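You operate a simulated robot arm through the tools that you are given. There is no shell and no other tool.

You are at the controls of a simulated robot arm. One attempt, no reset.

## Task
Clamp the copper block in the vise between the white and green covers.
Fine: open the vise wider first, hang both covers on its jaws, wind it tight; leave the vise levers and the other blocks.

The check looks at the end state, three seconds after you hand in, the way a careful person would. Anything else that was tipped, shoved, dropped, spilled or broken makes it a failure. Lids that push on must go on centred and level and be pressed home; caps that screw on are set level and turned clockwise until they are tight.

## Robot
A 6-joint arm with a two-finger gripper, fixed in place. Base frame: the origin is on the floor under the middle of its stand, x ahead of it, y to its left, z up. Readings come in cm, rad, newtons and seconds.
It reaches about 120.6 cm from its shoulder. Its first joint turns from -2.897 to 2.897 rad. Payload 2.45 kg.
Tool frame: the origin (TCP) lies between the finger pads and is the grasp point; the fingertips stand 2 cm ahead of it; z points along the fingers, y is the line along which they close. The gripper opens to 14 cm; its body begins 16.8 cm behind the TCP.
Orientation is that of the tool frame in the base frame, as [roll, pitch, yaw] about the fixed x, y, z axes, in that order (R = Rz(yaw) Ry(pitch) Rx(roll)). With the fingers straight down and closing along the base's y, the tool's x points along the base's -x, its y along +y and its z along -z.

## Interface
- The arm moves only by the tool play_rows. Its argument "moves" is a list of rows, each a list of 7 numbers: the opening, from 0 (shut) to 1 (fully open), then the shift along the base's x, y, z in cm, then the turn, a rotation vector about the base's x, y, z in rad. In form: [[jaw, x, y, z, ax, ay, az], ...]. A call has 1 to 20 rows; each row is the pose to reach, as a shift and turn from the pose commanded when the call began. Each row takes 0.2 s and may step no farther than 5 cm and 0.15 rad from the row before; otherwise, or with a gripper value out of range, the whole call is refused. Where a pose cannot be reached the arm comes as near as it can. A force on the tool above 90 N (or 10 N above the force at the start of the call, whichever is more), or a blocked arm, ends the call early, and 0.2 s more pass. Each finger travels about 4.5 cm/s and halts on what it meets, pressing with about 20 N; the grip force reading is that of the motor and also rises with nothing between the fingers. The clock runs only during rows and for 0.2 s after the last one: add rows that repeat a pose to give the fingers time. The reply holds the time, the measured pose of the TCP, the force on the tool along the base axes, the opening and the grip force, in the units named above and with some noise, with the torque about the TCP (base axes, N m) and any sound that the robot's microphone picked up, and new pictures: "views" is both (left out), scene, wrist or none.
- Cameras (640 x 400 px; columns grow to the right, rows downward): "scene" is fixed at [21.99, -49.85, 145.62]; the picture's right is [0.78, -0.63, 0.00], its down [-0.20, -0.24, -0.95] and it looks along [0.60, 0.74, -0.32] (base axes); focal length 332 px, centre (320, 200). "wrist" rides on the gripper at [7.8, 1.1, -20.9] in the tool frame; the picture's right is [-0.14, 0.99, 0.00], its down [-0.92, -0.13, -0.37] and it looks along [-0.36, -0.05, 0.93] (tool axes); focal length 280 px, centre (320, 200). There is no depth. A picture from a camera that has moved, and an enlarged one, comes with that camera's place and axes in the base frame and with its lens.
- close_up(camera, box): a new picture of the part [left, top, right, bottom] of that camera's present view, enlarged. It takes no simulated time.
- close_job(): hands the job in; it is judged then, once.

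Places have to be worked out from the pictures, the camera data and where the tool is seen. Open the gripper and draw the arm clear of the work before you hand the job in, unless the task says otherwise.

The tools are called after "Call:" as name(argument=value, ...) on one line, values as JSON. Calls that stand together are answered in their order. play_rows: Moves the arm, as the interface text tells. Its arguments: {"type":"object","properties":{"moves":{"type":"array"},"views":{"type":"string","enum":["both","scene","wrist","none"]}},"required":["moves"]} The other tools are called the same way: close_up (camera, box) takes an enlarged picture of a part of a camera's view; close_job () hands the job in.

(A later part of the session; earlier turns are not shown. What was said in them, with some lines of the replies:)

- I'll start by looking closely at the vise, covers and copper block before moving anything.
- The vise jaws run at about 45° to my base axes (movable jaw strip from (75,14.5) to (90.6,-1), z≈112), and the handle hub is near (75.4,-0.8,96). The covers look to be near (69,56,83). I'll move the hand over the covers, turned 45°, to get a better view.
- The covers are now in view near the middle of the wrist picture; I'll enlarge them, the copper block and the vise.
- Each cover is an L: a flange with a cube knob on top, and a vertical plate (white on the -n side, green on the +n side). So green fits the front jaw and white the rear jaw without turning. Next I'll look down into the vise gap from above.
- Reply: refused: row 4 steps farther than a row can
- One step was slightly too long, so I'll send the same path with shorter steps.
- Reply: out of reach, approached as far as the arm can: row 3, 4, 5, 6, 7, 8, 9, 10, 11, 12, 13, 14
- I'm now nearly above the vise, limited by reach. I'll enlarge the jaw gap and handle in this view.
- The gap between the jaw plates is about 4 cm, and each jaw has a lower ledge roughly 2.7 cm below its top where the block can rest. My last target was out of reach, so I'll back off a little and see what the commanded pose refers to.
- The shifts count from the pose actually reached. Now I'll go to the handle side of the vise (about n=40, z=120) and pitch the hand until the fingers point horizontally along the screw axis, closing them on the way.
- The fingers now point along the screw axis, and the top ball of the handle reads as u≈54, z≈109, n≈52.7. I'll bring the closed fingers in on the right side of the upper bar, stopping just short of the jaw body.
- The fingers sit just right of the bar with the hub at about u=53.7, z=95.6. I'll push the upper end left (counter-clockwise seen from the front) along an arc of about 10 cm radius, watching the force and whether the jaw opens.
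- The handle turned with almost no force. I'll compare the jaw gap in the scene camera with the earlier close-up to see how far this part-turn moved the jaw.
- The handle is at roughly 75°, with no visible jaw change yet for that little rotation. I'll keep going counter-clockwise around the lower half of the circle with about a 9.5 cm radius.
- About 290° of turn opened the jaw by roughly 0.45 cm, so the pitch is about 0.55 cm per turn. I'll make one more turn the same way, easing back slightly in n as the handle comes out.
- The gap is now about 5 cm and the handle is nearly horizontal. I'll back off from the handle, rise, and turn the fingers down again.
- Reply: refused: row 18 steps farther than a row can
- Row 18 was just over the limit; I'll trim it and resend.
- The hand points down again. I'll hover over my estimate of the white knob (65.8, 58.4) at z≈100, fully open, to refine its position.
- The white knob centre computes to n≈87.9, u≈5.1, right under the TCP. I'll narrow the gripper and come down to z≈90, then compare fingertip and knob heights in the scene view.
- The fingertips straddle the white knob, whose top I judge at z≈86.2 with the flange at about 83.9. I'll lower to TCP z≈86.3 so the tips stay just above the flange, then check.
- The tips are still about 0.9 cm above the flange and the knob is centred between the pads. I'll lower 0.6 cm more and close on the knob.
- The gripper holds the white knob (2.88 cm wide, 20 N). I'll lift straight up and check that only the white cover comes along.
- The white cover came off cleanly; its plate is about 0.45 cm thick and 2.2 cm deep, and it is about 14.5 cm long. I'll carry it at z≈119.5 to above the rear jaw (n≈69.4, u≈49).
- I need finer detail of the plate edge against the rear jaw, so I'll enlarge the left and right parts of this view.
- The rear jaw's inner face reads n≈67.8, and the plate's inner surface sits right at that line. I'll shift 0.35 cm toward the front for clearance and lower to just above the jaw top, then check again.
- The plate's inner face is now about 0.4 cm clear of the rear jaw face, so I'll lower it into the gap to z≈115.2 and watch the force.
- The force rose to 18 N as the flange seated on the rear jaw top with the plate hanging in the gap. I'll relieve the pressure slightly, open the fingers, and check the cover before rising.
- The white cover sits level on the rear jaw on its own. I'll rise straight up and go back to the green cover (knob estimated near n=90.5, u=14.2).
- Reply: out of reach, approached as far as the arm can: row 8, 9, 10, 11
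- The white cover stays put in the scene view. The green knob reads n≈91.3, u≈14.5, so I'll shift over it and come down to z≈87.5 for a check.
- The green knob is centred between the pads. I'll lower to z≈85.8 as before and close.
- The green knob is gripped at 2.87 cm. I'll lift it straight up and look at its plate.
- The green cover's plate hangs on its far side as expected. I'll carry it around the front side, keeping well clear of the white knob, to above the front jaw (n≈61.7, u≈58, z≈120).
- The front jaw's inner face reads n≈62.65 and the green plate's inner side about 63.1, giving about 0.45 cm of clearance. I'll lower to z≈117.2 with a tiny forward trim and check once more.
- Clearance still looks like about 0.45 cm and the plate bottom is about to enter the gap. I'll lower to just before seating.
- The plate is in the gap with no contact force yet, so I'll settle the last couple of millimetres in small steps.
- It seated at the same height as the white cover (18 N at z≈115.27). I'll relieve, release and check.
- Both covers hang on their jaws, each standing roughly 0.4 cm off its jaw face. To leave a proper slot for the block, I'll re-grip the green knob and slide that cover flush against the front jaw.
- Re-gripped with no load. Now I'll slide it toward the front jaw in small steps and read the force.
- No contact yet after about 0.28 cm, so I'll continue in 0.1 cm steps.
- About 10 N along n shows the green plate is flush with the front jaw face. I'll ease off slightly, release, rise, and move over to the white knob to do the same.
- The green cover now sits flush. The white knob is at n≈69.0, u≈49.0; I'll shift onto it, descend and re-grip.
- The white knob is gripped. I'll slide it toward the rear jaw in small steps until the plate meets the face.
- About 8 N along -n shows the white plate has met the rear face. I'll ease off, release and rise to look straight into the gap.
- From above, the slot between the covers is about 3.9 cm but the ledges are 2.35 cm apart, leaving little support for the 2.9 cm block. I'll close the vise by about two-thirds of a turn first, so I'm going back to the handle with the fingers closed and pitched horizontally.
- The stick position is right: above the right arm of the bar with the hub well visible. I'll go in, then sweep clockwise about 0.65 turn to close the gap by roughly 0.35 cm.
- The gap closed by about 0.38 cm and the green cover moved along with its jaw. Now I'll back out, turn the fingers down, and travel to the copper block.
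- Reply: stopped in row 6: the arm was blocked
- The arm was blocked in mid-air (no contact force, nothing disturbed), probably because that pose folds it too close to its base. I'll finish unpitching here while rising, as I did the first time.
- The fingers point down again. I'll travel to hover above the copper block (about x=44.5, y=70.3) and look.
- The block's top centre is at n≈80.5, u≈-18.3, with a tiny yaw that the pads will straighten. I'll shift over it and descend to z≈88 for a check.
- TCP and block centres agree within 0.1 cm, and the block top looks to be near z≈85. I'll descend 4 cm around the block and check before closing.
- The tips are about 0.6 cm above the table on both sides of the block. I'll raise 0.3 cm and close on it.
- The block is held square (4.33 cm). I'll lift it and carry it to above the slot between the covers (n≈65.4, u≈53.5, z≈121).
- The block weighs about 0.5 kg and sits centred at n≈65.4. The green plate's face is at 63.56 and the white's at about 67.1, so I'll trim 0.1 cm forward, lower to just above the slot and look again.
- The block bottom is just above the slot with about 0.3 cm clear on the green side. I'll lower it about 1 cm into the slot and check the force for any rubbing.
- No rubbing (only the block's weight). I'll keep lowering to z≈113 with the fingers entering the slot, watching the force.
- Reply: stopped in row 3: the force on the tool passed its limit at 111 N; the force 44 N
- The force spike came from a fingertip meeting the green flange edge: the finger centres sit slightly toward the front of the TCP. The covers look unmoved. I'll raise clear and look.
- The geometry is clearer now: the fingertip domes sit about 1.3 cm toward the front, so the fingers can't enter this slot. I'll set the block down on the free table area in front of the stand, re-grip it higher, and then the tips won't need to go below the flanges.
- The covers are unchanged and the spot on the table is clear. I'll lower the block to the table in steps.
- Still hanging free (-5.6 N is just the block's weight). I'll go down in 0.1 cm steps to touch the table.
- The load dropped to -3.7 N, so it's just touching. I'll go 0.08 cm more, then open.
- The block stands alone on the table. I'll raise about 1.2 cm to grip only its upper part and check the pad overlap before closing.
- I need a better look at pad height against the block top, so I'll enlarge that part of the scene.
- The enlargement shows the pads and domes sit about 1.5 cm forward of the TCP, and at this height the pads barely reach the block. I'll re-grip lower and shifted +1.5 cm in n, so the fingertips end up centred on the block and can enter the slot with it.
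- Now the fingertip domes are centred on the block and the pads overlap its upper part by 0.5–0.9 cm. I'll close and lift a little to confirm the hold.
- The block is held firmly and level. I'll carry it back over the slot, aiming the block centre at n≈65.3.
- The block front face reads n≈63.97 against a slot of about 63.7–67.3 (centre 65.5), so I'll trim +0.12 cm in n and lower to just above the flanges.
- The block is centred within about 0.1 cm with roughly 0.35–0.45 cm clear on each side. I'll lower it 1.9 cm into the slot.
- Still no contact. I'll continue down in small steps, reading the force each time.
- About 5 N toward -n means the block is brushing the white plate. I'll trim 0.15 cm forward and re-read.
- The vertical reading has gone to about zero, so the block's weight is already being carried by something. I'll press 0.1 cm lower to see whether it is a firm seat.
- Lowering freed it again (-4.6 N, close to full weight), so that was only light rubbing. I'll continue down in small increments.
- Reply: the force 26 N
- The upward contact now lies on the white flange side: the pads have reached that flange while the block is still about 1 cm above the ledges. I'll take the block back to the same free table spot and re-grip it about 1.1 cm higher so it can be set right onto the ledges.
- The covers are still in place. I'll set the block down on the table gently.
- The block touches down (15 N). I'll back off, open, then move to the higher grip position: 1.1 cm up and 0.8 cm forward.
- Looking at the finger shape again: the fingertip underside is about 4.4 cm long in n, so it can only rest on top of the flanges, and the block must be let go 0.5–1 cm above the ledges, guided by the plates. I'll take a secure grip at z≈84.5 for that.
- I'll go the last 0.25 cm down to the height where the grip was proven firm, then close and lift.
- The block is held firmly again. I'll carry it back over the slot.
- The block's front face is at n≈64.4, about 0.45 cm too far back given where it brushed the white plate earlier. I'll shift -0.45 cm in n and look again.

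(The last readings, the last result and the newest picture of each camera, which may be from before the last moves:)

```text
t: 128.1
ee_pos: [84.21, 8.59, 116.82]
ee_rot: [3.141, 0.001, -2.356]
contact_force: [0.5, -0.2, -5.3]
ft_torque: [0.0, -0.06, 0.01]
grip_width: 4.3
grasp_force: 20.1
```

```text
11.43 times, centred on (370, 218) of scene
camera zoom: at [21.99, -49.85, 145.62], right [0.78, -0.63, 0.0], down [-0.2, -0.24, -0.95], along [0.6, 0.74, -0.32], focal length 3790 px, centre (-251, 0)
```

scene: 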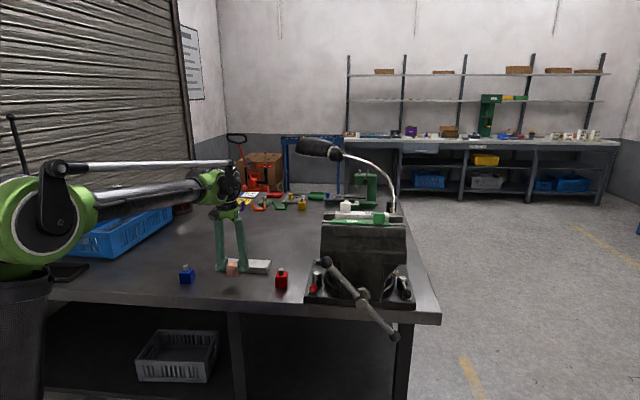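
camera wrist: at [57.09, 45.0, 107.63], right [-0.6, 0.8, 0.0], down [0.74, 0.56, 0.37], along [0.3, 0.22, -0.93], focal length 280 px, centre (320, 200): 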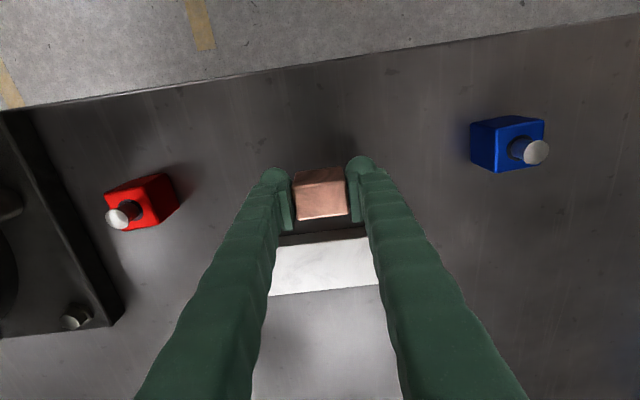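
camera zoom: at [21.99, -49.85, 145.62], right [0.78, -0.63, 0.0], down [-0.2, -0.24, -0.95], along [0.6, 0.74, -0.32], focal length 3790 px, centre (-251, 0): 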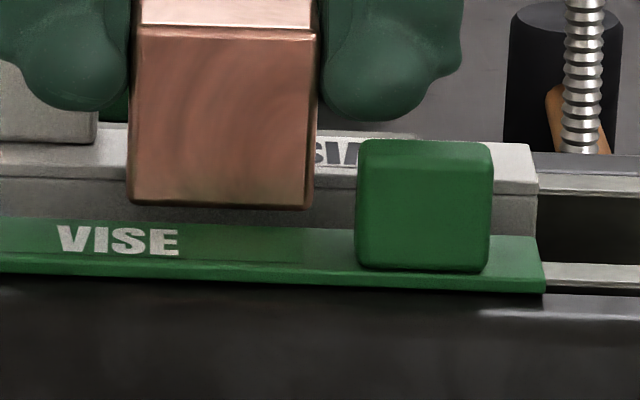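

Front clearance is now about 0.29 cm and the block is parallel to the plates. I'll lower to z≈115.2 and read the force.

Call:
play_rows(moves=[[0.2, 0, 0, -0.4, 0, 0, 0], [0.2, 0, 0, -0.8, 0, 0, 0], [0.2, 0, 0, -1.2, 0, 0, 0], [0.2, 0, 0, -1.6, 0, 0, 0], [0.2, 0, 0, -1.6, 0, 0, 0]], views="none")

Call:
close_up(camera="wrist", box=[220, 110, 420, 235])

Call:
close_up(camera="scene", box=[345, 200, 395, 235])

```text
t: 129.3
ee_pos: [84.17, 8.57, 115.19]
ee_rot: [3.142, 0.001, -2.355]
contact_force: [0.2, 0.2, -6.2]
ft_torque: [-0.01, 0.0, -0.01]
grip_width: 4.33
grasp_force: 19.9
```

```text
3.20 times, centred on (320, 172) of wrist
camera zoom: at [77.77, 3.85, 136.06], right [-0.6, 0.8, 0.0], down [0.74, 0.56, 0.37], along [0.3, 0.22, -0.93], focal length 897 px, centre (320, 288)
```

zoom: 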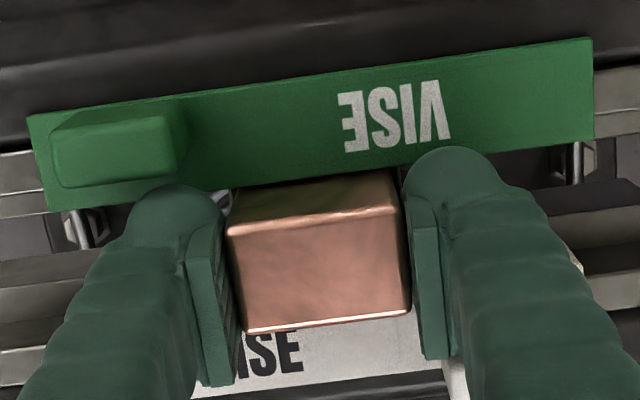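

```text
11.43 times, centred on (370, 218) of scene
camera zoom: at [21.99, -49.85, 145.62], right [0.78, -0.63, 0.0], down [-0.2, -0.24, -0.95], along [0.6, 0.74, -0.32], focal length 3790 px, centre (-251, 0)
```

zoom: 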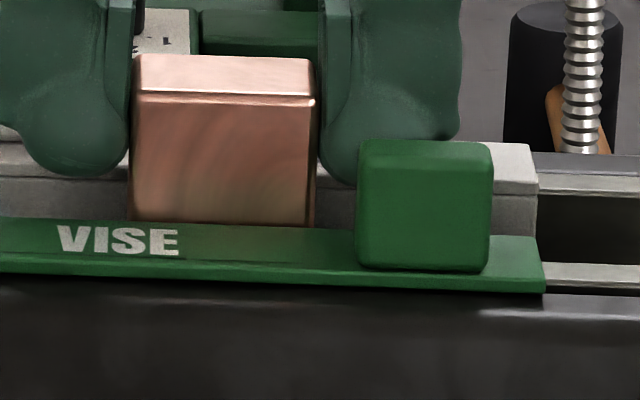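

Free so far, at full weight. I'll continue to about z≈114.65.

Call:
play_rows(moves=[[0.2, 0, 0, -0.2, 0, 0, 0], [0.2, 0, 0, -0.4, 0, 0, 0], [0.2, 0, 0, -0.55, 0, 0, 0], [0.2, 0, 0, -0.55, 0, 0, 0]], views="none")

```text
t: 130.3
ee_pos: [84.33, 8.51, 114.65]
ee_rot: [-3.141, 0.002, -2.356]
contact_force: [-0.8, 0.2, -5.6]
ft_torque: [0.0, 0.01, 0.01]
grip_width: 4.32
grasp_force: 20.2
```

Call:
play_rows(moves=[[0.2, 0, 0, -0.12, 0, 0, 0], [0.2, 0, 0, -0.22, 0, 0, 0], [0.2, 0, 0, -0.22, 0, 0, 0]], views="none")

```text
t: 131.1
ee_pos: [84.18, 8.58, 114.38]
ee_rot: [3.141, 0.002, -2.357]
contact_force: [-0.5, -0.8, -5.9]
ft_torque: [0.0, -0.04, -0.02]
grip_width: 4.33
grasp_force: 19.7
```

Still free at z≈114.4. Another 0.1 cm.

Call:
play_rows(moves=[[0.2, 0, 0, -0.06, 0, 0, 0], [0.2, 0, 0, -0.12, 0, 0, 0], [0.2, 0, 0, -0.12, 0, 0, 0]], views="none")

```text
t: 131.9
ee_pos: [84.15, 8.61, 114.38]
ee_rot: [-3.141, 0.002, -2.356]
contact_force: [0.1, -0.8, -5.1]
ft_torque: [0.0, 0.0, -0.01]
grip_width: 4.31
grasp_force: 19.6
```

Call:
play_rows(moves=[[0.2, 0, 0, -0.08, 0, 0, 0], [0.2, 0, 0, -0.15, 0, 0, 0], [0.2, 0, 0, -0.15, 0, 0, 0]], views="none")

Call:
close_up(camera="wrist", box=[220, 110, 420, 235])

Call:
close_up(camera="scene", box=[345, 200, 395, 235])

```text
t: 132.7
ee_pos: [84.16, 8.5, 114.15]
ee_rot: [3.14, 0.002, -2.355]
contact_force: [-0.2, -0.5, -5.5]
ft_torque: [0.0, 0.01, -0.02]
grip_width: 4.32
grasp_force: 20.0
```

```text
3.20 times, centred on (320, 172) of wrist
camera zoom: at [77.77, 3.81, 135.04], right [-0.6, 0.8, 0.0], down [0.74, 0.56, 0.37], along [0.3, 0.22, -0.93], focal length 897 px, centre (320, 288)
```

zoom: 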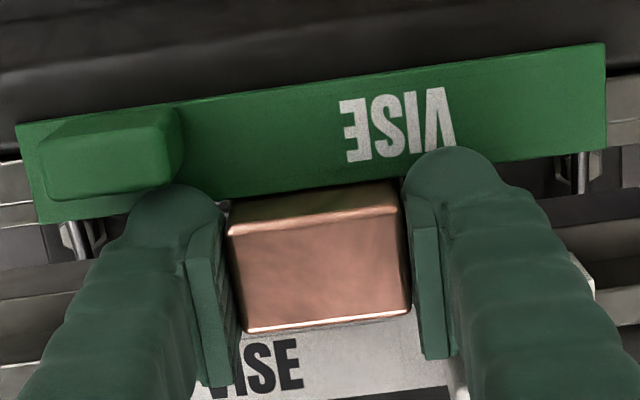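

```text
11.43 times, centred on (370, 218) of scene
camera zoom: at [21.99, -49.85, 145.62], right [0.78, -0.63, 0.0], down [-0.2, -0.24, -0.95], along [0.6, 0.74, -0.32], focal length 3790 px, centre (-251, 0)
```

zoom: 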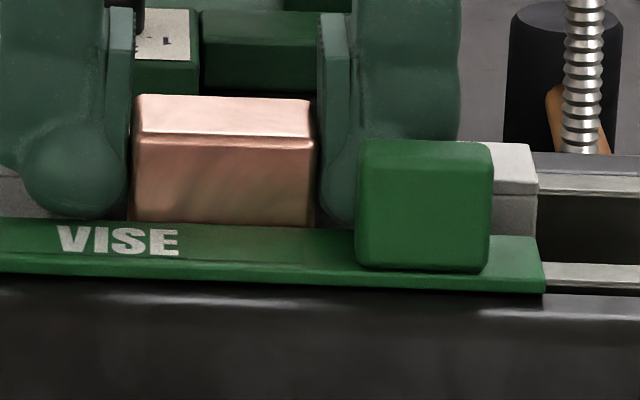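

Now lower than both earlier stops and still free: this middle position fits between the flanges. I'll keep going in small steps toward the ledges.

Call:
play_rows(moves=[[0.2, 0, 0, -0.1, 0, 0, 0], [0.2, 0, 0, -0.2, 0, 0, 0], [0.2, 0, 0, -0.2, 0, 0, 0]], views="none")

```text
t: 133.5
ee_pos: [84.19, 8.52, 113.93]
ee_rot: [-3.142, 0.003, -2.357]
contact_force: [10.3, 3.4, 23.9]
ft_torque: [-0.24, 0.19, 0.08]
grip_width: 4.3
grasp_force: 20.4
```

The fingertip side touches the green edge at z≈113.95; the block's bottom is now well inside, only about 0.3–0.6 cm above the ledges. I'll relieve the contact slightly and open to let it settle onto the ledges.

Call:
play_rows(moves=[[0.2, 0.05, 0.05, 0.08, 0, 0, 0], [0.2, 0.05, 0.05, 0.08, 0, 0, 0]], views="none")

```text
t: 134.1
ee_pos: [84.27, 8.57, 114.15]
ee_rot: [-3.141, 0.002, -2.356]
contact_force: [0.8, 4.4, 6.0]
ft_torque: [-0.06, 0.11, -0.03]
grip_width: 4.35
grasp_force: 20.2
```

Call:
play_rows(moves=[[0.2, 0.03, 0.03, 0.06, 0, 0, 0], [0.2, 0.03, 0.03, 0.06, 0, 0, 0]], views="none")

Call:
close_up(camera="scene", box=[345, 200, 395, 235])

Call:
close_up(camera="wrist", box=[270, 140, 370, 210])

```text
t: 134.7
ee_pos: [84.12, 8.55, 114.13]
ee_rot: [3.141, 0.001, -2.355]
contact_force: [0.9, 0.4, -4.1]
ft_torque: [0.01, -0.01, 0.02]
grip_width: 4.32
grasp_force: 20.8
```

```text
11.43 times, centred on (370, 218) of scene
camera zoom: at [21.99, -49.85, 145.62], right [0.78, -0.63, 0.0], down [-0.2, -0.24, -0.95], along [0.6, 0.74, -0.32], focal length 3790 px, centre (-251, 0)
```

zoom: 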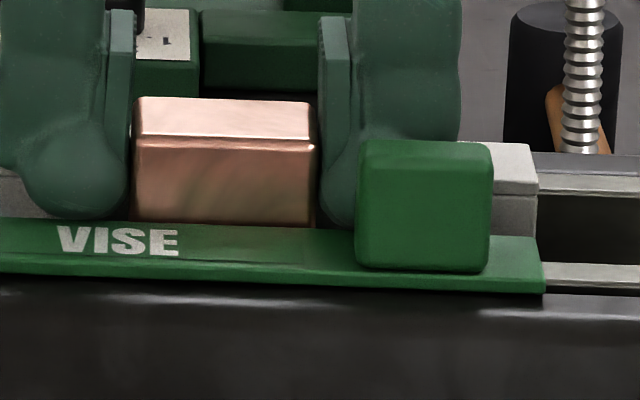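

```text
5.71 times, centred on (320, 175) of wrist
camera zoom: at [77.83, 3.85, 134.96], right [-0.6, 0.8, 0.0], down [0.74, 0.56, 0.37], along [0.3, 0.22, -0.93], focal length 1602 px, centre (320, 343)
```

zoom: 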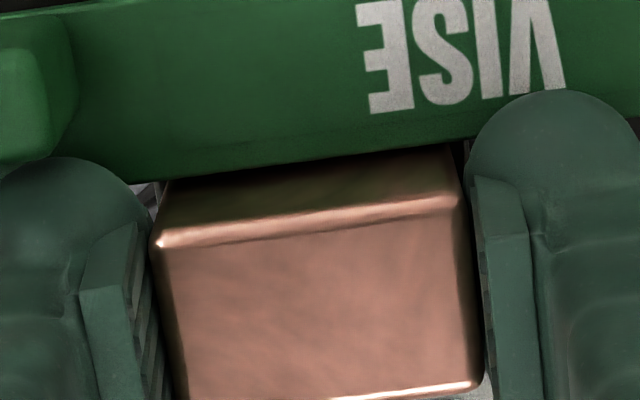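

The load is back to nearly the block's weight and it sits level. Releasing now.

Call:
play_rows(moves=[[0.36, 0, 0, 0, 0, 0, 0], [0.4, 0, 0, 0, 0, 0, 0], [0.4, 0, 0, 0, 0, 0, 0]], views="none")

Call:
close_up(camera="scene", box=[345, 200, 395, 235])

Call:
close_up(camera="wrist", box=[270, 140, 370, 210])

```text
t: 135.5
ee_pos: [84.27, 8.52, 114.19]
ee_rot: [3.141, 0.004, -2.355]
contact_force: [0.6, 0.2, 0.9]
ft_torque: [0.0, 0.01, 0.0]
grip_width: 5.62
grasp_force: 0.0
```

```text
11.43 times, centred on (370, 218) of scene
camera zoom: at [21.99, -49.85, 145.62], right [0.78, -0.63, 0.0], down [-0.2, -0.24, -0.95], along [0.6, 0.74, -0.32], focal length 3790 px, centre (-251, 0)
```

zoom: 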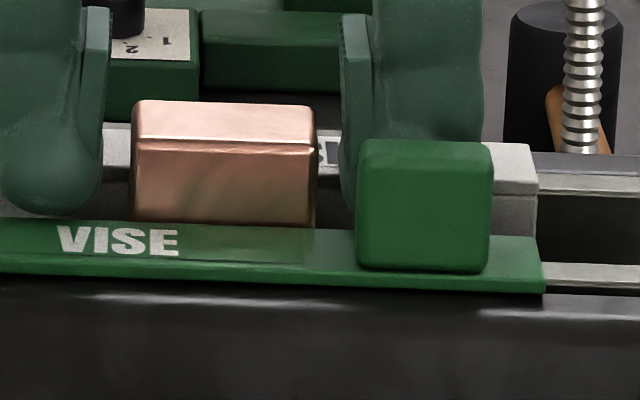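

```text
5.71 times, centred on (320, 175) of wrist
camera zoom: at [77.8, 3.88, 134.99], right [-0.6, 0.8, 0.0], down [0.74, 0.56, 0.37], along [0.3, 0.22, -0.93], focal length 1602 px, centre (320, 343)
```

zoom: 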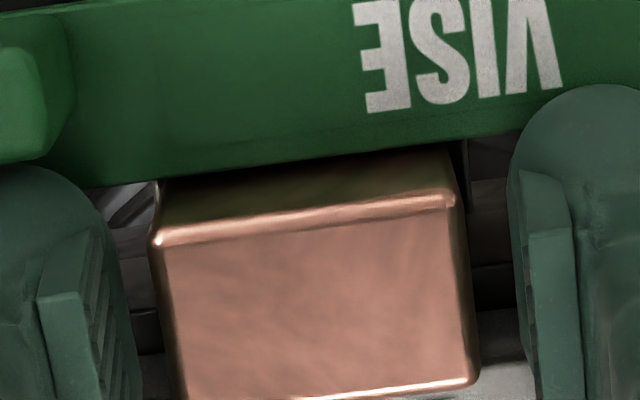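

The block settled by less than a millimetre, so it is resting level on the ledges. I'll rise straight up and inspect.

Call:
play_rows(moves=[[0.4, 0, 0, 1, 0, 0, 0], [0.4, 0, 0, 3, 0, 0, 0], [0.5, 0, 0, 6, 0, 0, 0], [0.8, 0, 0, 8, 0, 0, 0], [1, 0, 0, 8, 0, 0, 0]], views="both")

Call:
close_up(camera="wrist", box=[220, 90, 420, 215])

Call:
close_up(camera="scene", box=[320, 190, 420, 245])

```text
t: 136.7
ee_pos: [84.12, 8.53, 122.34]
ee_rot: [3.141, 0.003, -2.355]
contact_force: [0.6, 0.4, -0.4]
ft_torque: [-0.05, -0.02, -0.01]
grip_width: 12.16
grasp_force: 0.1
camera wrist: at [77.79, 3.8, 143.11], right [-0.6, 0.8, 0.0], down [0.74, 0.56, 0.37], along [0.3, 0.22, -0.93], focal length 280 px, centre (320, 200)
```

scene: 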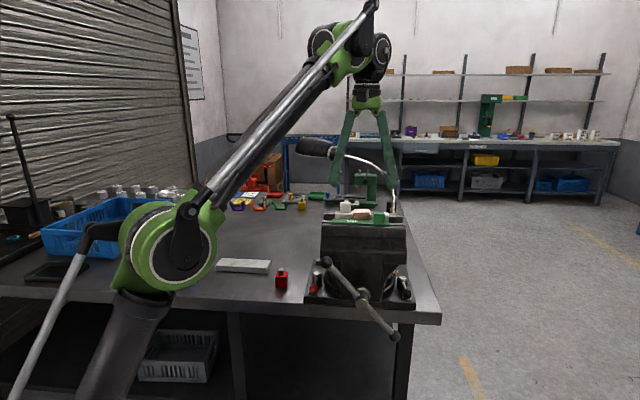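
wrist: 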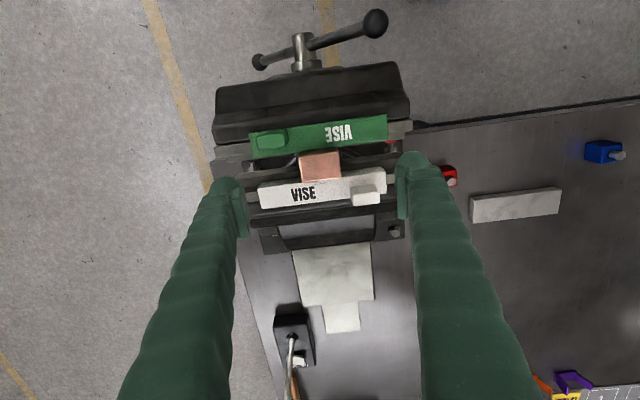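

```text
3.20 times, centred on (320, 152) of wrist
camera zoom: at [77.79, 3.8, 143.11], right [-0.6, 0.8, 0.0], down [0.74, 0.56, 0.37], along [0.3, 0.22, -0.93], focal length 897 px, centre (320, 352)
```

zoom: 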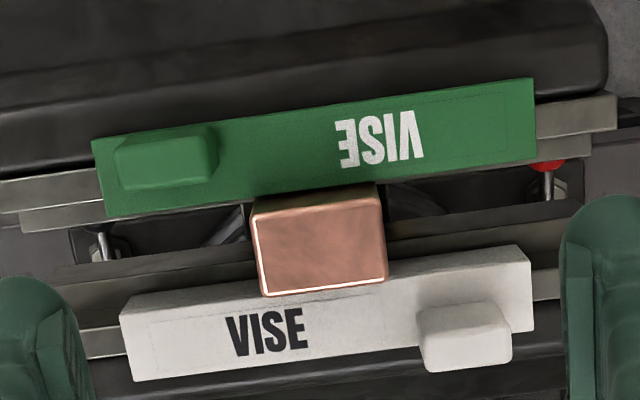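

```text
6.40 times, centred on (370, 218) of scene
camera zoom: at [21.99, -49.85, 145.62], right [0.78, -0.63, 0.0], down [-0.2, -0.24, -0.95], along [0.6, 0.74, -0.32], focal length 2122 px, centre (0, 88)
```

zoom: 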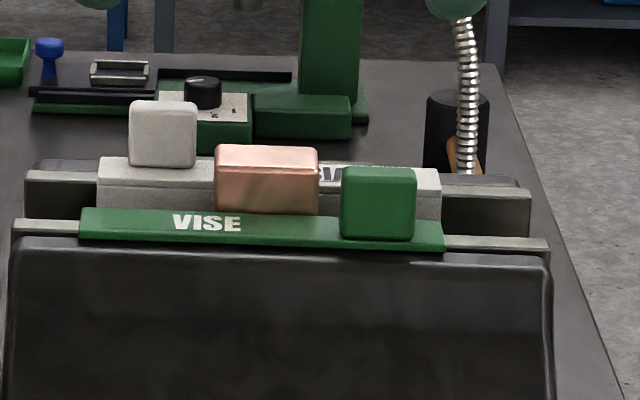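

The block stands squarely between the white and green plates, resting on the ledges. Now I'll go to the handle to wind it tight, closing the fingers and pitching them horizontal on the way.

Call:
play_rows(moves=[[0.6, -3.4, -3.4, 0.3, 0, 0, 0], [0, -6.8, -6.8, 0.3, 0, 0, 0], [0, -10.2, -10.2, 0.3, 0, 0, 0], [0, -13.6, -13.6, 0.3, 0.099, -0.099, 0], [0, -17.0, -17.0, 0.3, 0.198, -0.198, 0], [0, -17.3, -18.0, -1.5, 0.297, -0.297, 0], [0, -16.4, -18.9, -4.5, 0.396, -0.396, 0], [0, -15.5, -19.8, -7.5, 0.495, -0.495, 0], [0, -14.6, -20.7, -10.5, 0.594, -0.594, 0], [0, -13.7, -21.6, -13.5, 0.693, -0.693, 0], [0, -12.8, -22.5, -16.5, 0.792, -0.792, 0], [0, -11.9, -23.4, -19.5, 0.891, -0.891, 0], [0, -11.0, -24.3, -22.5, 0.99, -0.99, 0], [0, -10.3, -25.2, -25.5, 1.075, -1.075, 0], [0, -9.87, -26.0, -28.0, 1.1107, -1.1107, 0], [0, -9.87, -26.2, -29.3, 1.1107, -1.1107, 0], [0, -9.87, -26.2, -29.3, 1.1107, -1.1107, 0]], views="both")

```text
t: 140.3
ee_pos: [74.35, -17.65, 92.92]
ee_rot: [-0.087, 1.567, 0.699]
contact_force: [-0.3, 0.1, -0.9]
ft_torque: [0.02, 0.01, 0.01]
grip_width: 0.0
grasp_force: 20.0
camera wrist: at [58.69, -31.58, 84.88], right [-0.7, 0.7, 0.14], down [-0.17, -0.35, 0.92], along [0.69, 0.62, 0.37], focal length 280 px, centre (320, 200)
```

scene: 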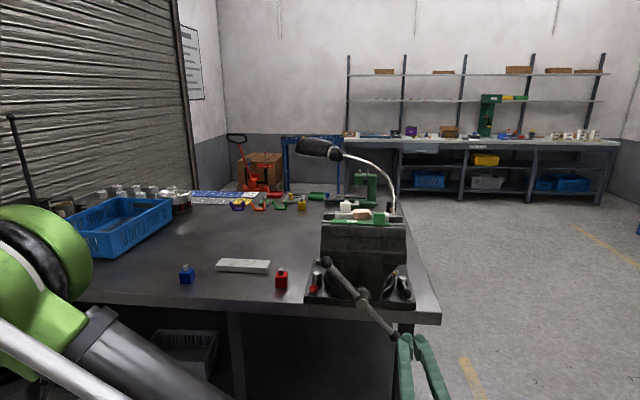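
wrist: 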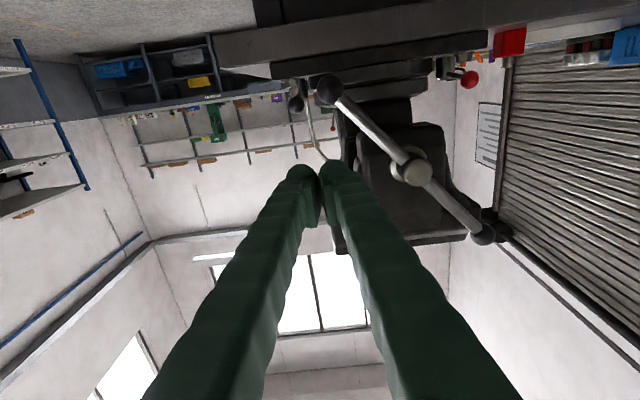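

The bar's lower-right arm is just left of the fingers. I'll move in and sweep clockwise about three-quarters of a turn, following the handle inward.

Call:
play_rows(moves=[[0, 2.6, 2.6, 0, 0, 0, 0], [0, 5.2, 5.2, 0, 0, 0, 0], [0, 7.78, 7.78, 0, 0, 0, 0], [0, 6.21, 9.39, -1.32, 0, 0, 0], [0, 5.15, 10.47, -3.73, 0, 0, 0], [0, 3.64, 12.02, -5.58, 0, 0, 0], [0, 1.83, 13.87, -6.7, 0, 0, 0], [0, -0.17, 15.9, -7.01, 0, 0, 0], [0, -2.11, 17.87, -6.47, 0, 0, 0], [0, -3.87, 19.67, -5.13, 0, 0, 0], [0, -5.25, 21.09, -3.11, 0, 0, 0], [0, -6.17, 22.03, -0.59, 0, 0, 0], [0, -6.51, 22.41, 2.2, 0, 0, 0], [0, -6.24, 22.18, 5.02, 0, 0, 0], [0, -5.41, 21.37, 7.61, 0, 0, 0], [0, -4.07, 20.07, 9.75, 0, 0, 0], [0, -2.34, 18.38, 11.23, 0, 0, 0], [0, -0.38, 16.45, 11.93, 0, 0, 0], [0, 1.64, 14.46, 11.79, 0, 0, 0], [0, 3.54, 12.6, 10.82, 0, 0, 0]], views="both")

Call:
close_up(camera="scene", box=[320, 190, 420, 245])

```text
t: 144.5
ee_pos: [77.83, -5.0, 103.83]
ee_rot: [-0.123, 1.567, 0.662]
contact_force: [0.3, 0.3, -0.3]
ft_torque: [0.02, 0.04, 0.0]
grip_width: 0.01
grasp_force: 19.5
camera wrist: at [62.21, -18.97, 95.86], right [-0.7, 0.7, 0.14], down [-0.17, -0.35, 0.92], along [0.69, 0.62, 0.37], focal length 280 px, centre (320, 200)
```

scene: 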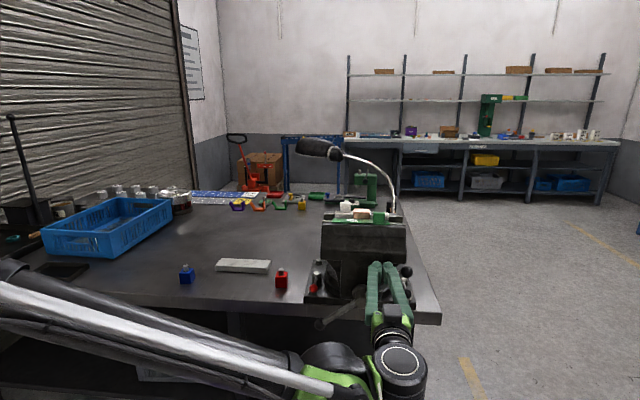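
wrist: 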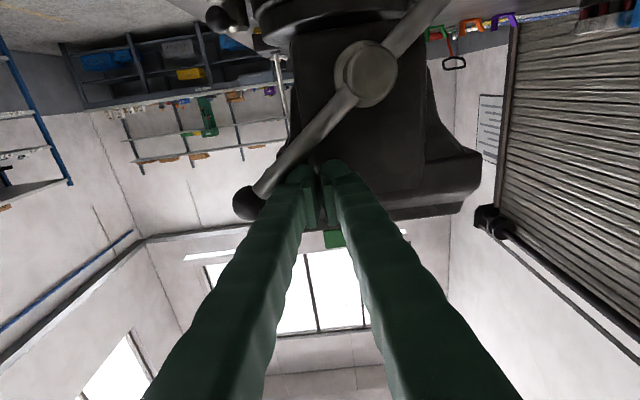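

```text
6.40 times, centred on (370, 218) of scene
camera zoom: at [21.99, -49.85, 145.62], right [0.78, -0.63, 0.0], down [-0.2, -0.24, -0.95], along [0.6, 0.74, -0.32], focal length 2122 px, centre (0, 88)
```

zoom: 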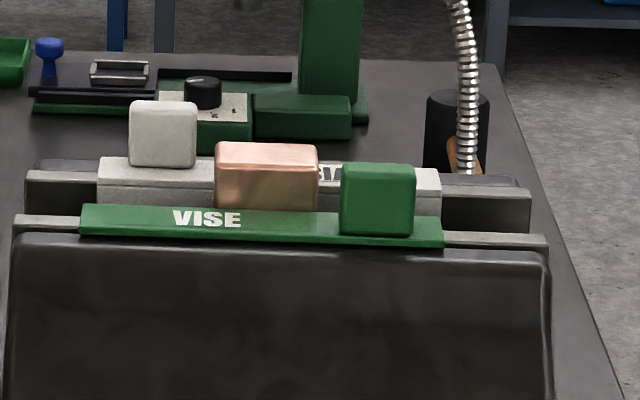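

The gap has closed another 0.4 cm, with the block and covers staying upright. I'll continue clockwise about 3.6 rad more.

Call:
play_rows(moves=[[0, 1.63, -1.59, -1.72, 0, 0, 0], [0, 2.81, -2.73, -4.03, 0, 0, 0], [0, 3.46, -3.34, -6.73, 0, 0, 0], [0, 3.52, -3.36, -9.56, 0, 0, 0], [0, 3.0, -2.78, -12.29, 0, 0, 0], [0, 1.92, -1.66, -14.67, 0, 0, 0], [0, 0.4, -0.1, -16.48, 0, 0, 0], [0, -1.44, 1.78, -17.56, 0, 0, 0], [0, -3.42, 3.8, -17.82, 0, 0, 0], [0, -5.36, 5.78, -17.24, 0, 0, 0], [0, -7.1, 7.56, -15.85, 0, 0, 0], [0, -8.46, 8.96, -13.8, 0, 0, 0]], views="both")

Call:
close_up(camera="scene", box=[320, 190, 420, 245])

```text
t: 146.1
ee_pos: [79.69, -6.69, 88.57]
ee_rot: [0.322, 1.555, 1.092]
contact_force: [10.7, -15.8, 4.1]
ft_torque: [-0.14, -0.09, -0.03]
grip_width: 0.0
grasp_force: 20.3
stopped in row 7: the force on the tool passed its limit at 126 N (the readings are from after the stop); the commanded pose is now the measured one
camera wrist: at [63.95, -20.26, 80.3], right [-0.69, 0.71, 0.14], down [-0.18, -0.36, 0.91], along [0.7, 0.6, 0.38], focal length 280 px, centre (320, 200)
```

scene: 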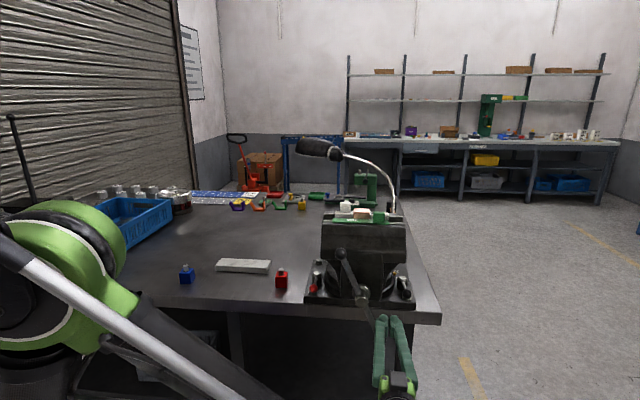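
wrist: 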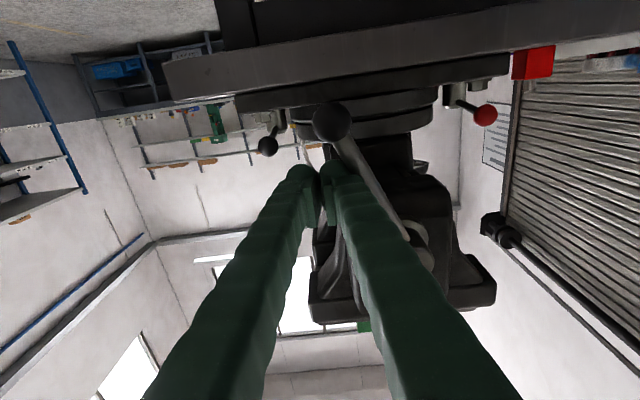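

```text
6.40 times, centred on (370, 218) of scene
camera zoom: at [21.99, -49.85, 145.62], right [0.78, -0.63, 0.0], down [-0.2, -0.24, -0.95], along [0.6, 0.74, -0.32], focal length 2122 px, centre (0, 88)
```

zoom: 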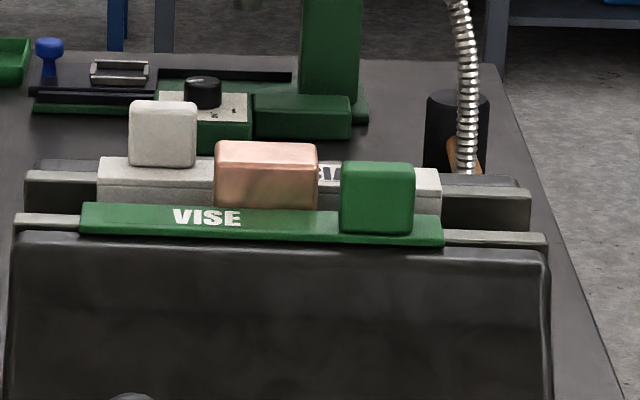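

The handle stopped with a force spike of over 100 N and the jaw has reached the block. I'll push again gently in the same direction to see whether it is really tight or still turns.

Call:
play_rows(moves=[[0, -0.15, 0.15, -0.22, 0, 0, 0], [0, -0.3, 0.3, -0.43, 0, 0, 0], [0, -0.44, 0.44, -0.65, 0, 0, 0], [0, -0.44, 0.44, -0.65, 0, 0, 0]], views="none")

Call:
close_up(camera="scene", box=[330, 200, 410, 245])

```text
t: 146.7
ee_pos: [79.86, -6.73, 88.49]
ee_rot: [0.351, 1.548, 1.117]
contact_force: [13.2, -21.4, 10.2]
ft_torque: [-0.07, -0.01, 0.03]
grip_width: 0.0
grasp_force: 20.2
stopped in row 3: the force on the tool passed its limit at 98 N (the readings are from after the stop); the commanded pose is now the measured one
```

```text
8.00 times, centred on (370, 222) of scene
camera zoom: at [21.99, -49.85, 145.62], right [0.78, -0.63, 0.0], down [-0.2, -0.24, -0.95], along [0.6, 0.74, -0.32], focal length 2653 px, centre (-80, 20)
```

zoom: 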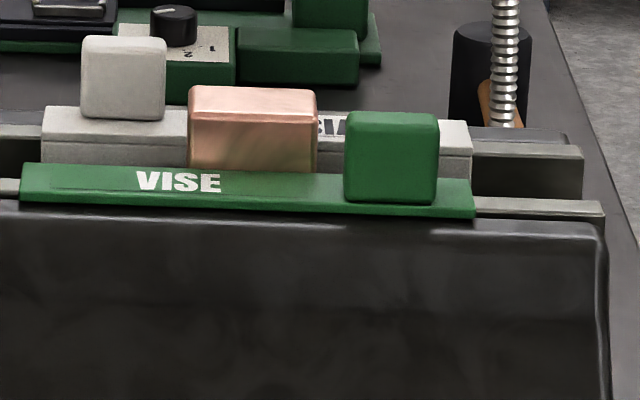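

Pushing to about 98 N moved nothing, so the vise is tight. I'll back the fingers off the bar, withdraw, rise, and turn down to inspect from above.

Call:
play_rows(moves=[[0, 0.5, -0.5, 0.7, 0, 0, 0], [0, 1.0, -1.0, 1.2, 0, 0, 0], [0, -2.0, -4.0, 1.2, 0, 0, 0], [0, -5.2, -7.2, 1.2, 0, 0, 0], [0, -8.4, -10.4, 1.2, 0, 0, 0], [0, -9.5, -11.5, 1.2, 0, 0, 0], [0, -9.5, -11.5, 1.2, 0, 0, 0]], views="both")

Call:
close_up(camera="scene", box=[320, 190, 420, 245])

```text
t: 148.3
ee_pos: [70.23, -17.93, 89.5]
ee_rot: [0.334, 1.55, 1.101]
contact_force: [0.3, 1.8, -0.8]
ft_torque: [0.0, 0.03, 0.02]
grip_width: 0.01
grasp_force: 20.1
camera wrist: at [54.39, -31.39, 81.23], right [-0.69, 0.71, 0.14], down [-0.19, -0.37, 0.91], along [0.7, 0.6, 0.38], focal length 280 px, centre (320, 200)
```

scene: 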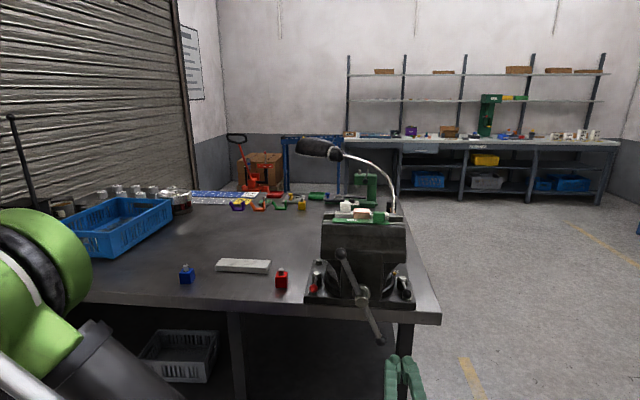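
wrist: 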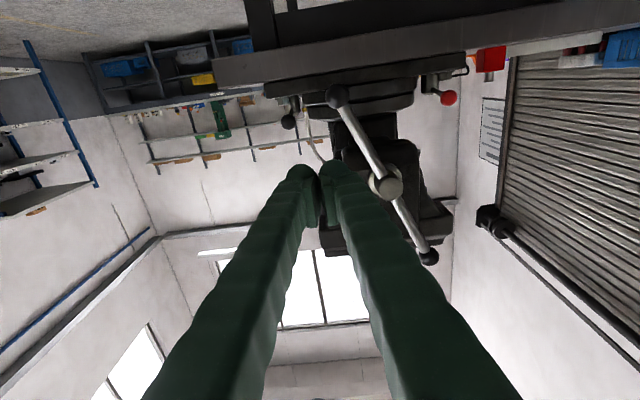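

```text
6.40 times, centred on (370, 218) of scene
camera zoom: at [21.99, -49.85, 145.62], right [0.78, -0.63, 0.0], down [-0.2, -0.24, -0.95], along [0.6, 0.74, -0.32], focal length 2122 px, centre (0, 88)
```

zoom: 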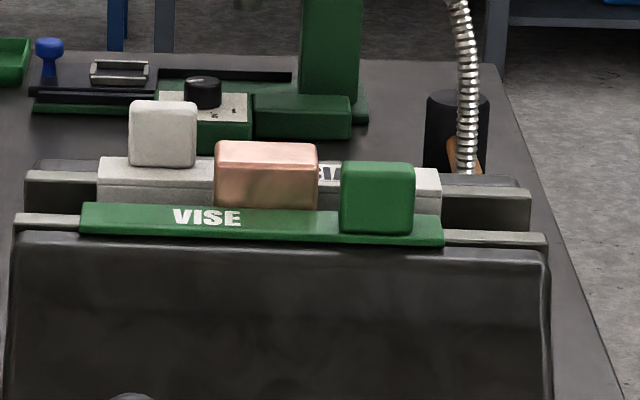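

Everything looks steady in the scene view. I'll rise, unpitch and hover over the vise for an inspection from above.

Call:
play_rows(moves=[[0, 0, 0, 4.8, 0, 0, 0], [0, 0, 0, 9.6, -0.099, 0.099, 0], [0, -0.5, 0, 14.3, -0.198, 0.198, 0], [0, -1.5, 0.5, 19, -0.297, 0.297, 0], [0, -2.5, 2.5, 23, -0.396, 0.396, 0], [0, -3.5, 5.5, 26.5, -0.495, 0.495, 0], [0, -4.5, 9, 29.3, -0.594, 0.594, 0], [0, -4.5, 12, 31.5, -0.693, 0.693, 0], [0, -4.5, 15, 32, -0.792, 0.792, 0], [0, -4, 18, 32, -0.891, 0.891, 0], [0, -3, 20.5, 32, -0.99, 0.99, 0], [0, -2, 22, 32, -1.075, 1.075, 0], [0.2, -1, 23, 32, -1.1107, 1.1107, 0], [0.5, 1.5, 24, 32, -1.1107, 1.1107, 0], [0.8, 5, 25, 32, -1.1107, 1.1107, 0], [1, 8.5, 25.8, 32, -1.1107, 1.1107, 0], [1, 12, 26.3, 32, -1.1107, 1.1107, 0], [1, 13.8, 26.4, 32, -1.1107, 1.1107, 0], [1, 13.8, 26.4, 32, -1.1107, 1.1107, 0]], views="both")

Call:
close_up(camera="wrist", box=[220, 90, 420, 215])

Call:
close_up(camera="wrist", box=[275, 125, 365, 185])

```text
t: 152.3
ee_pos: [83.95, 8.55, 121.45]
ee_rot: [-3.124, 0.019, -2.363]
contact_force: [-0.2, 0.7, -0.3]
ft_torque: [0.0, -0.03, -0.01]
grip_width: 13.81
grasp_force: 0.0
camera wrist: at [76.98, 3.8, 142.18], right [-0.6, 0.8, -0.02], down [0.73, 0.56, 0.39], along [0.32, 0.22, -0.92], focal length 280 px, centre (320, 200)
```

scene: 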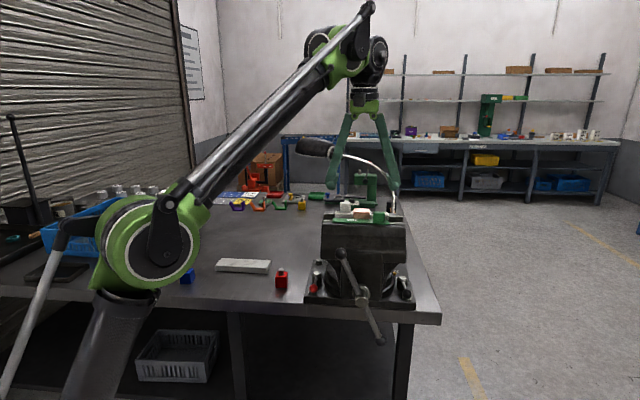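
wrist: 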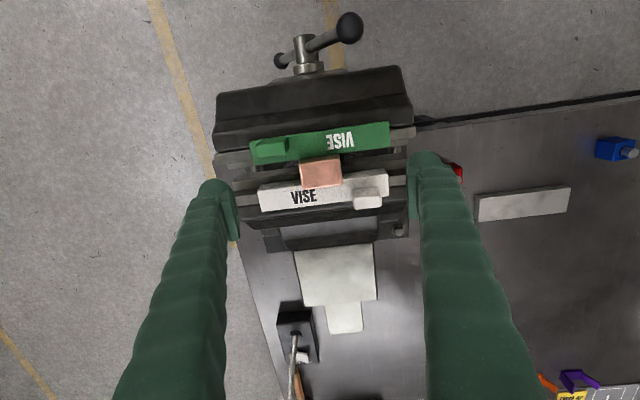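

```text
3.20 times, centred on (320, 152) of wrist
camera zoom: at [76.98, 3.8, 142.18], right [-0.6, 0.8, -0.02], down [0.73, 0.56, 0.39], along [0.32, 0.22, -0.92], focal length 897 px, centre (320, 352)
```

zoom: 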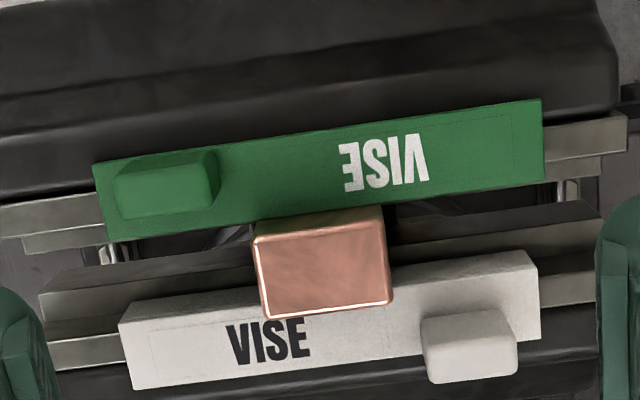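

```text
6.67 times, centred on (320, 155) of wrist
camera zoom: at [76.98, 3.8, 142.18], right [-0.6, 0.8, -0.02], down [0.73, 0.56, 0.39], along [0.32, 0.22, -0.92], focal length 1869 px, centre (320, 500)
```

zoom: 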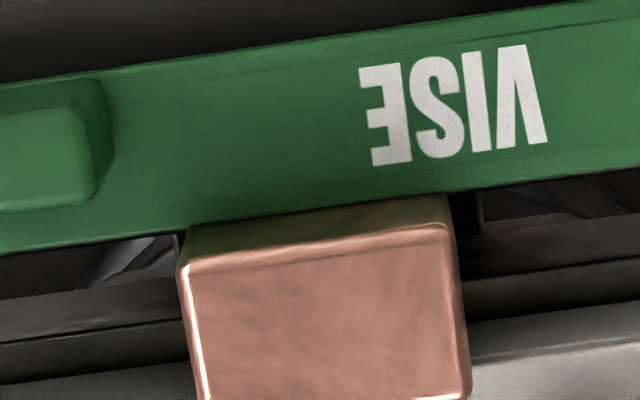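

From above, the block's front face meets the green plate and its back face meets the white plate, all parallel. I'll check the vise levers and base against the first picture.

Call:
close_up(camera="scene", box=[290, 200, 450, 360])

Call:
close_up(camera="scene", box=[330, 195, 410, 245])

Call:
close_up(camera="scene", box=[140, 230, 300, 310])

```text
2.50 times, centred on (370, 280) of scene
camera zoom: at [21.99, -49.85, 145.62], right [0.78, -0.63, 0.0], down [-0.2, -0.24, -0.95], along [0.6, 0.74, -0.32], focal length 829 px, centre (195, 0)
```

zoom: 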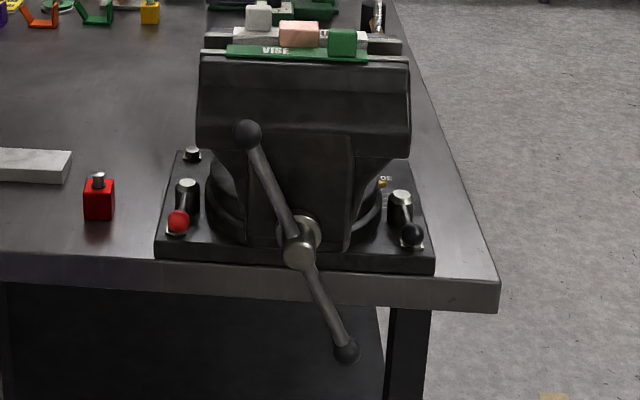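

```text
8.00 times, centred on (370, 220) of scene
camera zoom: at [21.99, -49.85, 145.62], right [0.78, -0.63, 0.0], down [-0.2, -0.24, -0.95], along [0.6, 0.74, -0.32], focal length 2653 px, centre (-80, 40)
```

zoom: 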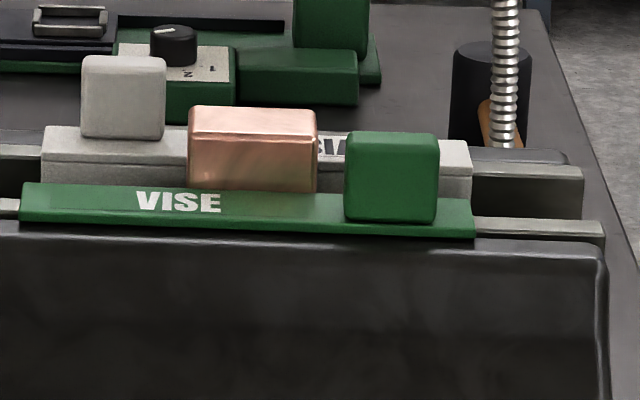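

```text
4.00 times, centred on (220, 270) of scene
camera zoom: at [21.99, -49.85, 145.62], right [0.78, -0.63, 0.0], down [-0.2, -0.24, -0.95], along [0.6, 0.74, -0.32], focal length 1326 px, centre (720, -80)
```

zoom: 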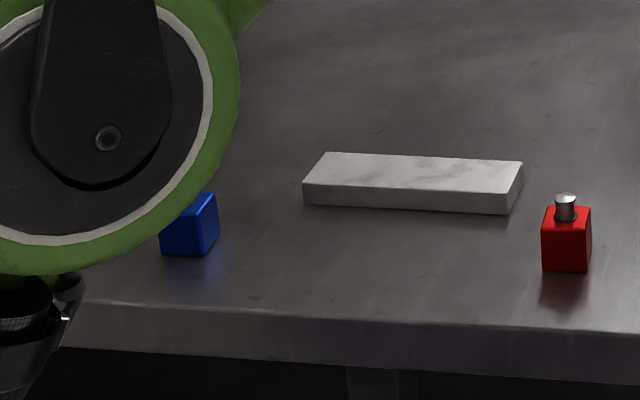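

Levers, base, red and blue blocks and the stand are all as they were at the start, and the block is clamped squarely. I'll draw the open gripper clear of the work.

Call:
play_rows(moves=[[1, -2, 0.5, 0.8, 0, 0, 0], [1, -6, 2.3, 1.5, 0, 0, 0], [1, -10, 4.1, 2, 0, 0, 0], [1, -14, 6, 2.5, 0, 0, 0], [1, -18, 7.9, 3, 0, 0, 0], [1, -22, 9.8, 3.5, 0, 0, 0], [1, -26, 11.6, 4, 0, 0, 0], [1, -28, 12.5, 4, 0, 0, 0], [1, -28, 12.5, 4, 0, 0, 0]], views="both")

Call:
close_up(camera="scene", box=[320, 190, 420, 245])

```text
t: 154.3
ee_pos: [56.07, 20.99, 125.86]
ee_rot: [-3.123, 0.02, -2.364]
contact_force: [-1.0, 0.4, -0.2]
ft_torque: [0.02, 0.03, -0.01]
grip_width: 14.01
grasp_force: 0.0
camera wrist: at [48.98, 16.3, 146.44], right [-0.6, 0.8, -0.02], down [0.73, 0.56, 0.39], along [0.32, 0.22, -0.92], focal length 280 px, centre (320, 200)
```

scene: 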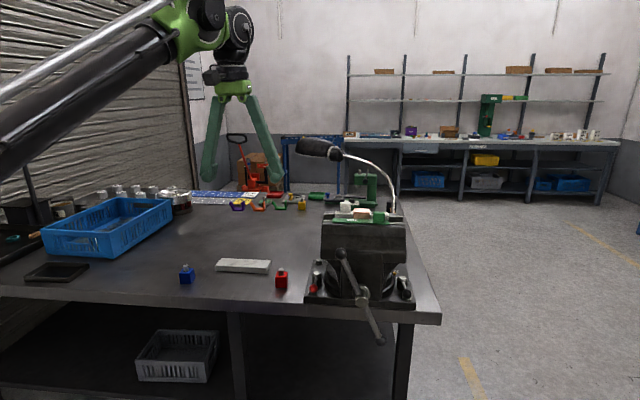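
wrist: 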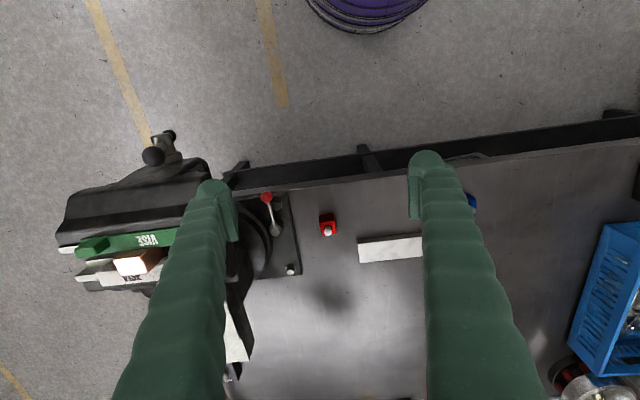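

```text
6.40 times, centred on (370, 218) of scene
camera zoom: at [21.99, -49.85, 145.62], right [0.78, -0.63, 0.0], down [-0.2, -0.24, -0.95], along [0.6, 0.74, -0.32], focal length 2122 px, centre (0, 88)
```

zoom: 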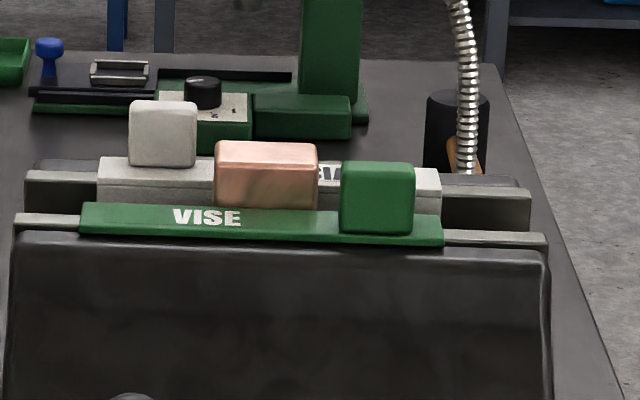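

The copper block is clamped between the white and green covers, the arm is clear with the gripper open, and nothing else has moved. I'm handing the job in.

Call:
close_job()

```text
The job is handed in.
```

The copper block is clamped in the vise, with the green cover on the front jaw and the white cover on the rear jaw. I've handed the job in; the check's result hasn't come back.

- **Tightness:** I wound the handle clockwise until it stopped. A second push of about 98 N didn't move it, and it stayed put after I let go.
- **Block position:** it stands square and level between the two cover plates. From above I could see no gap on either side.
- **Everything else:** the vise levers, the red and blue blocks and the stand look the same as at the start. The arm is drawn clear with the gripper open.

**During the job:**
- **Fingertip bumps:** the fingertips hit a cover flange while I lowered the block: once hard (111 N), twice lightly. The covers stayed on their jaws, and the pictures showed at most a tiny shift of the white one.
- **Extra put-downs:** after two of those bumps I set the block down on a clear patch of the table and gripped it again.
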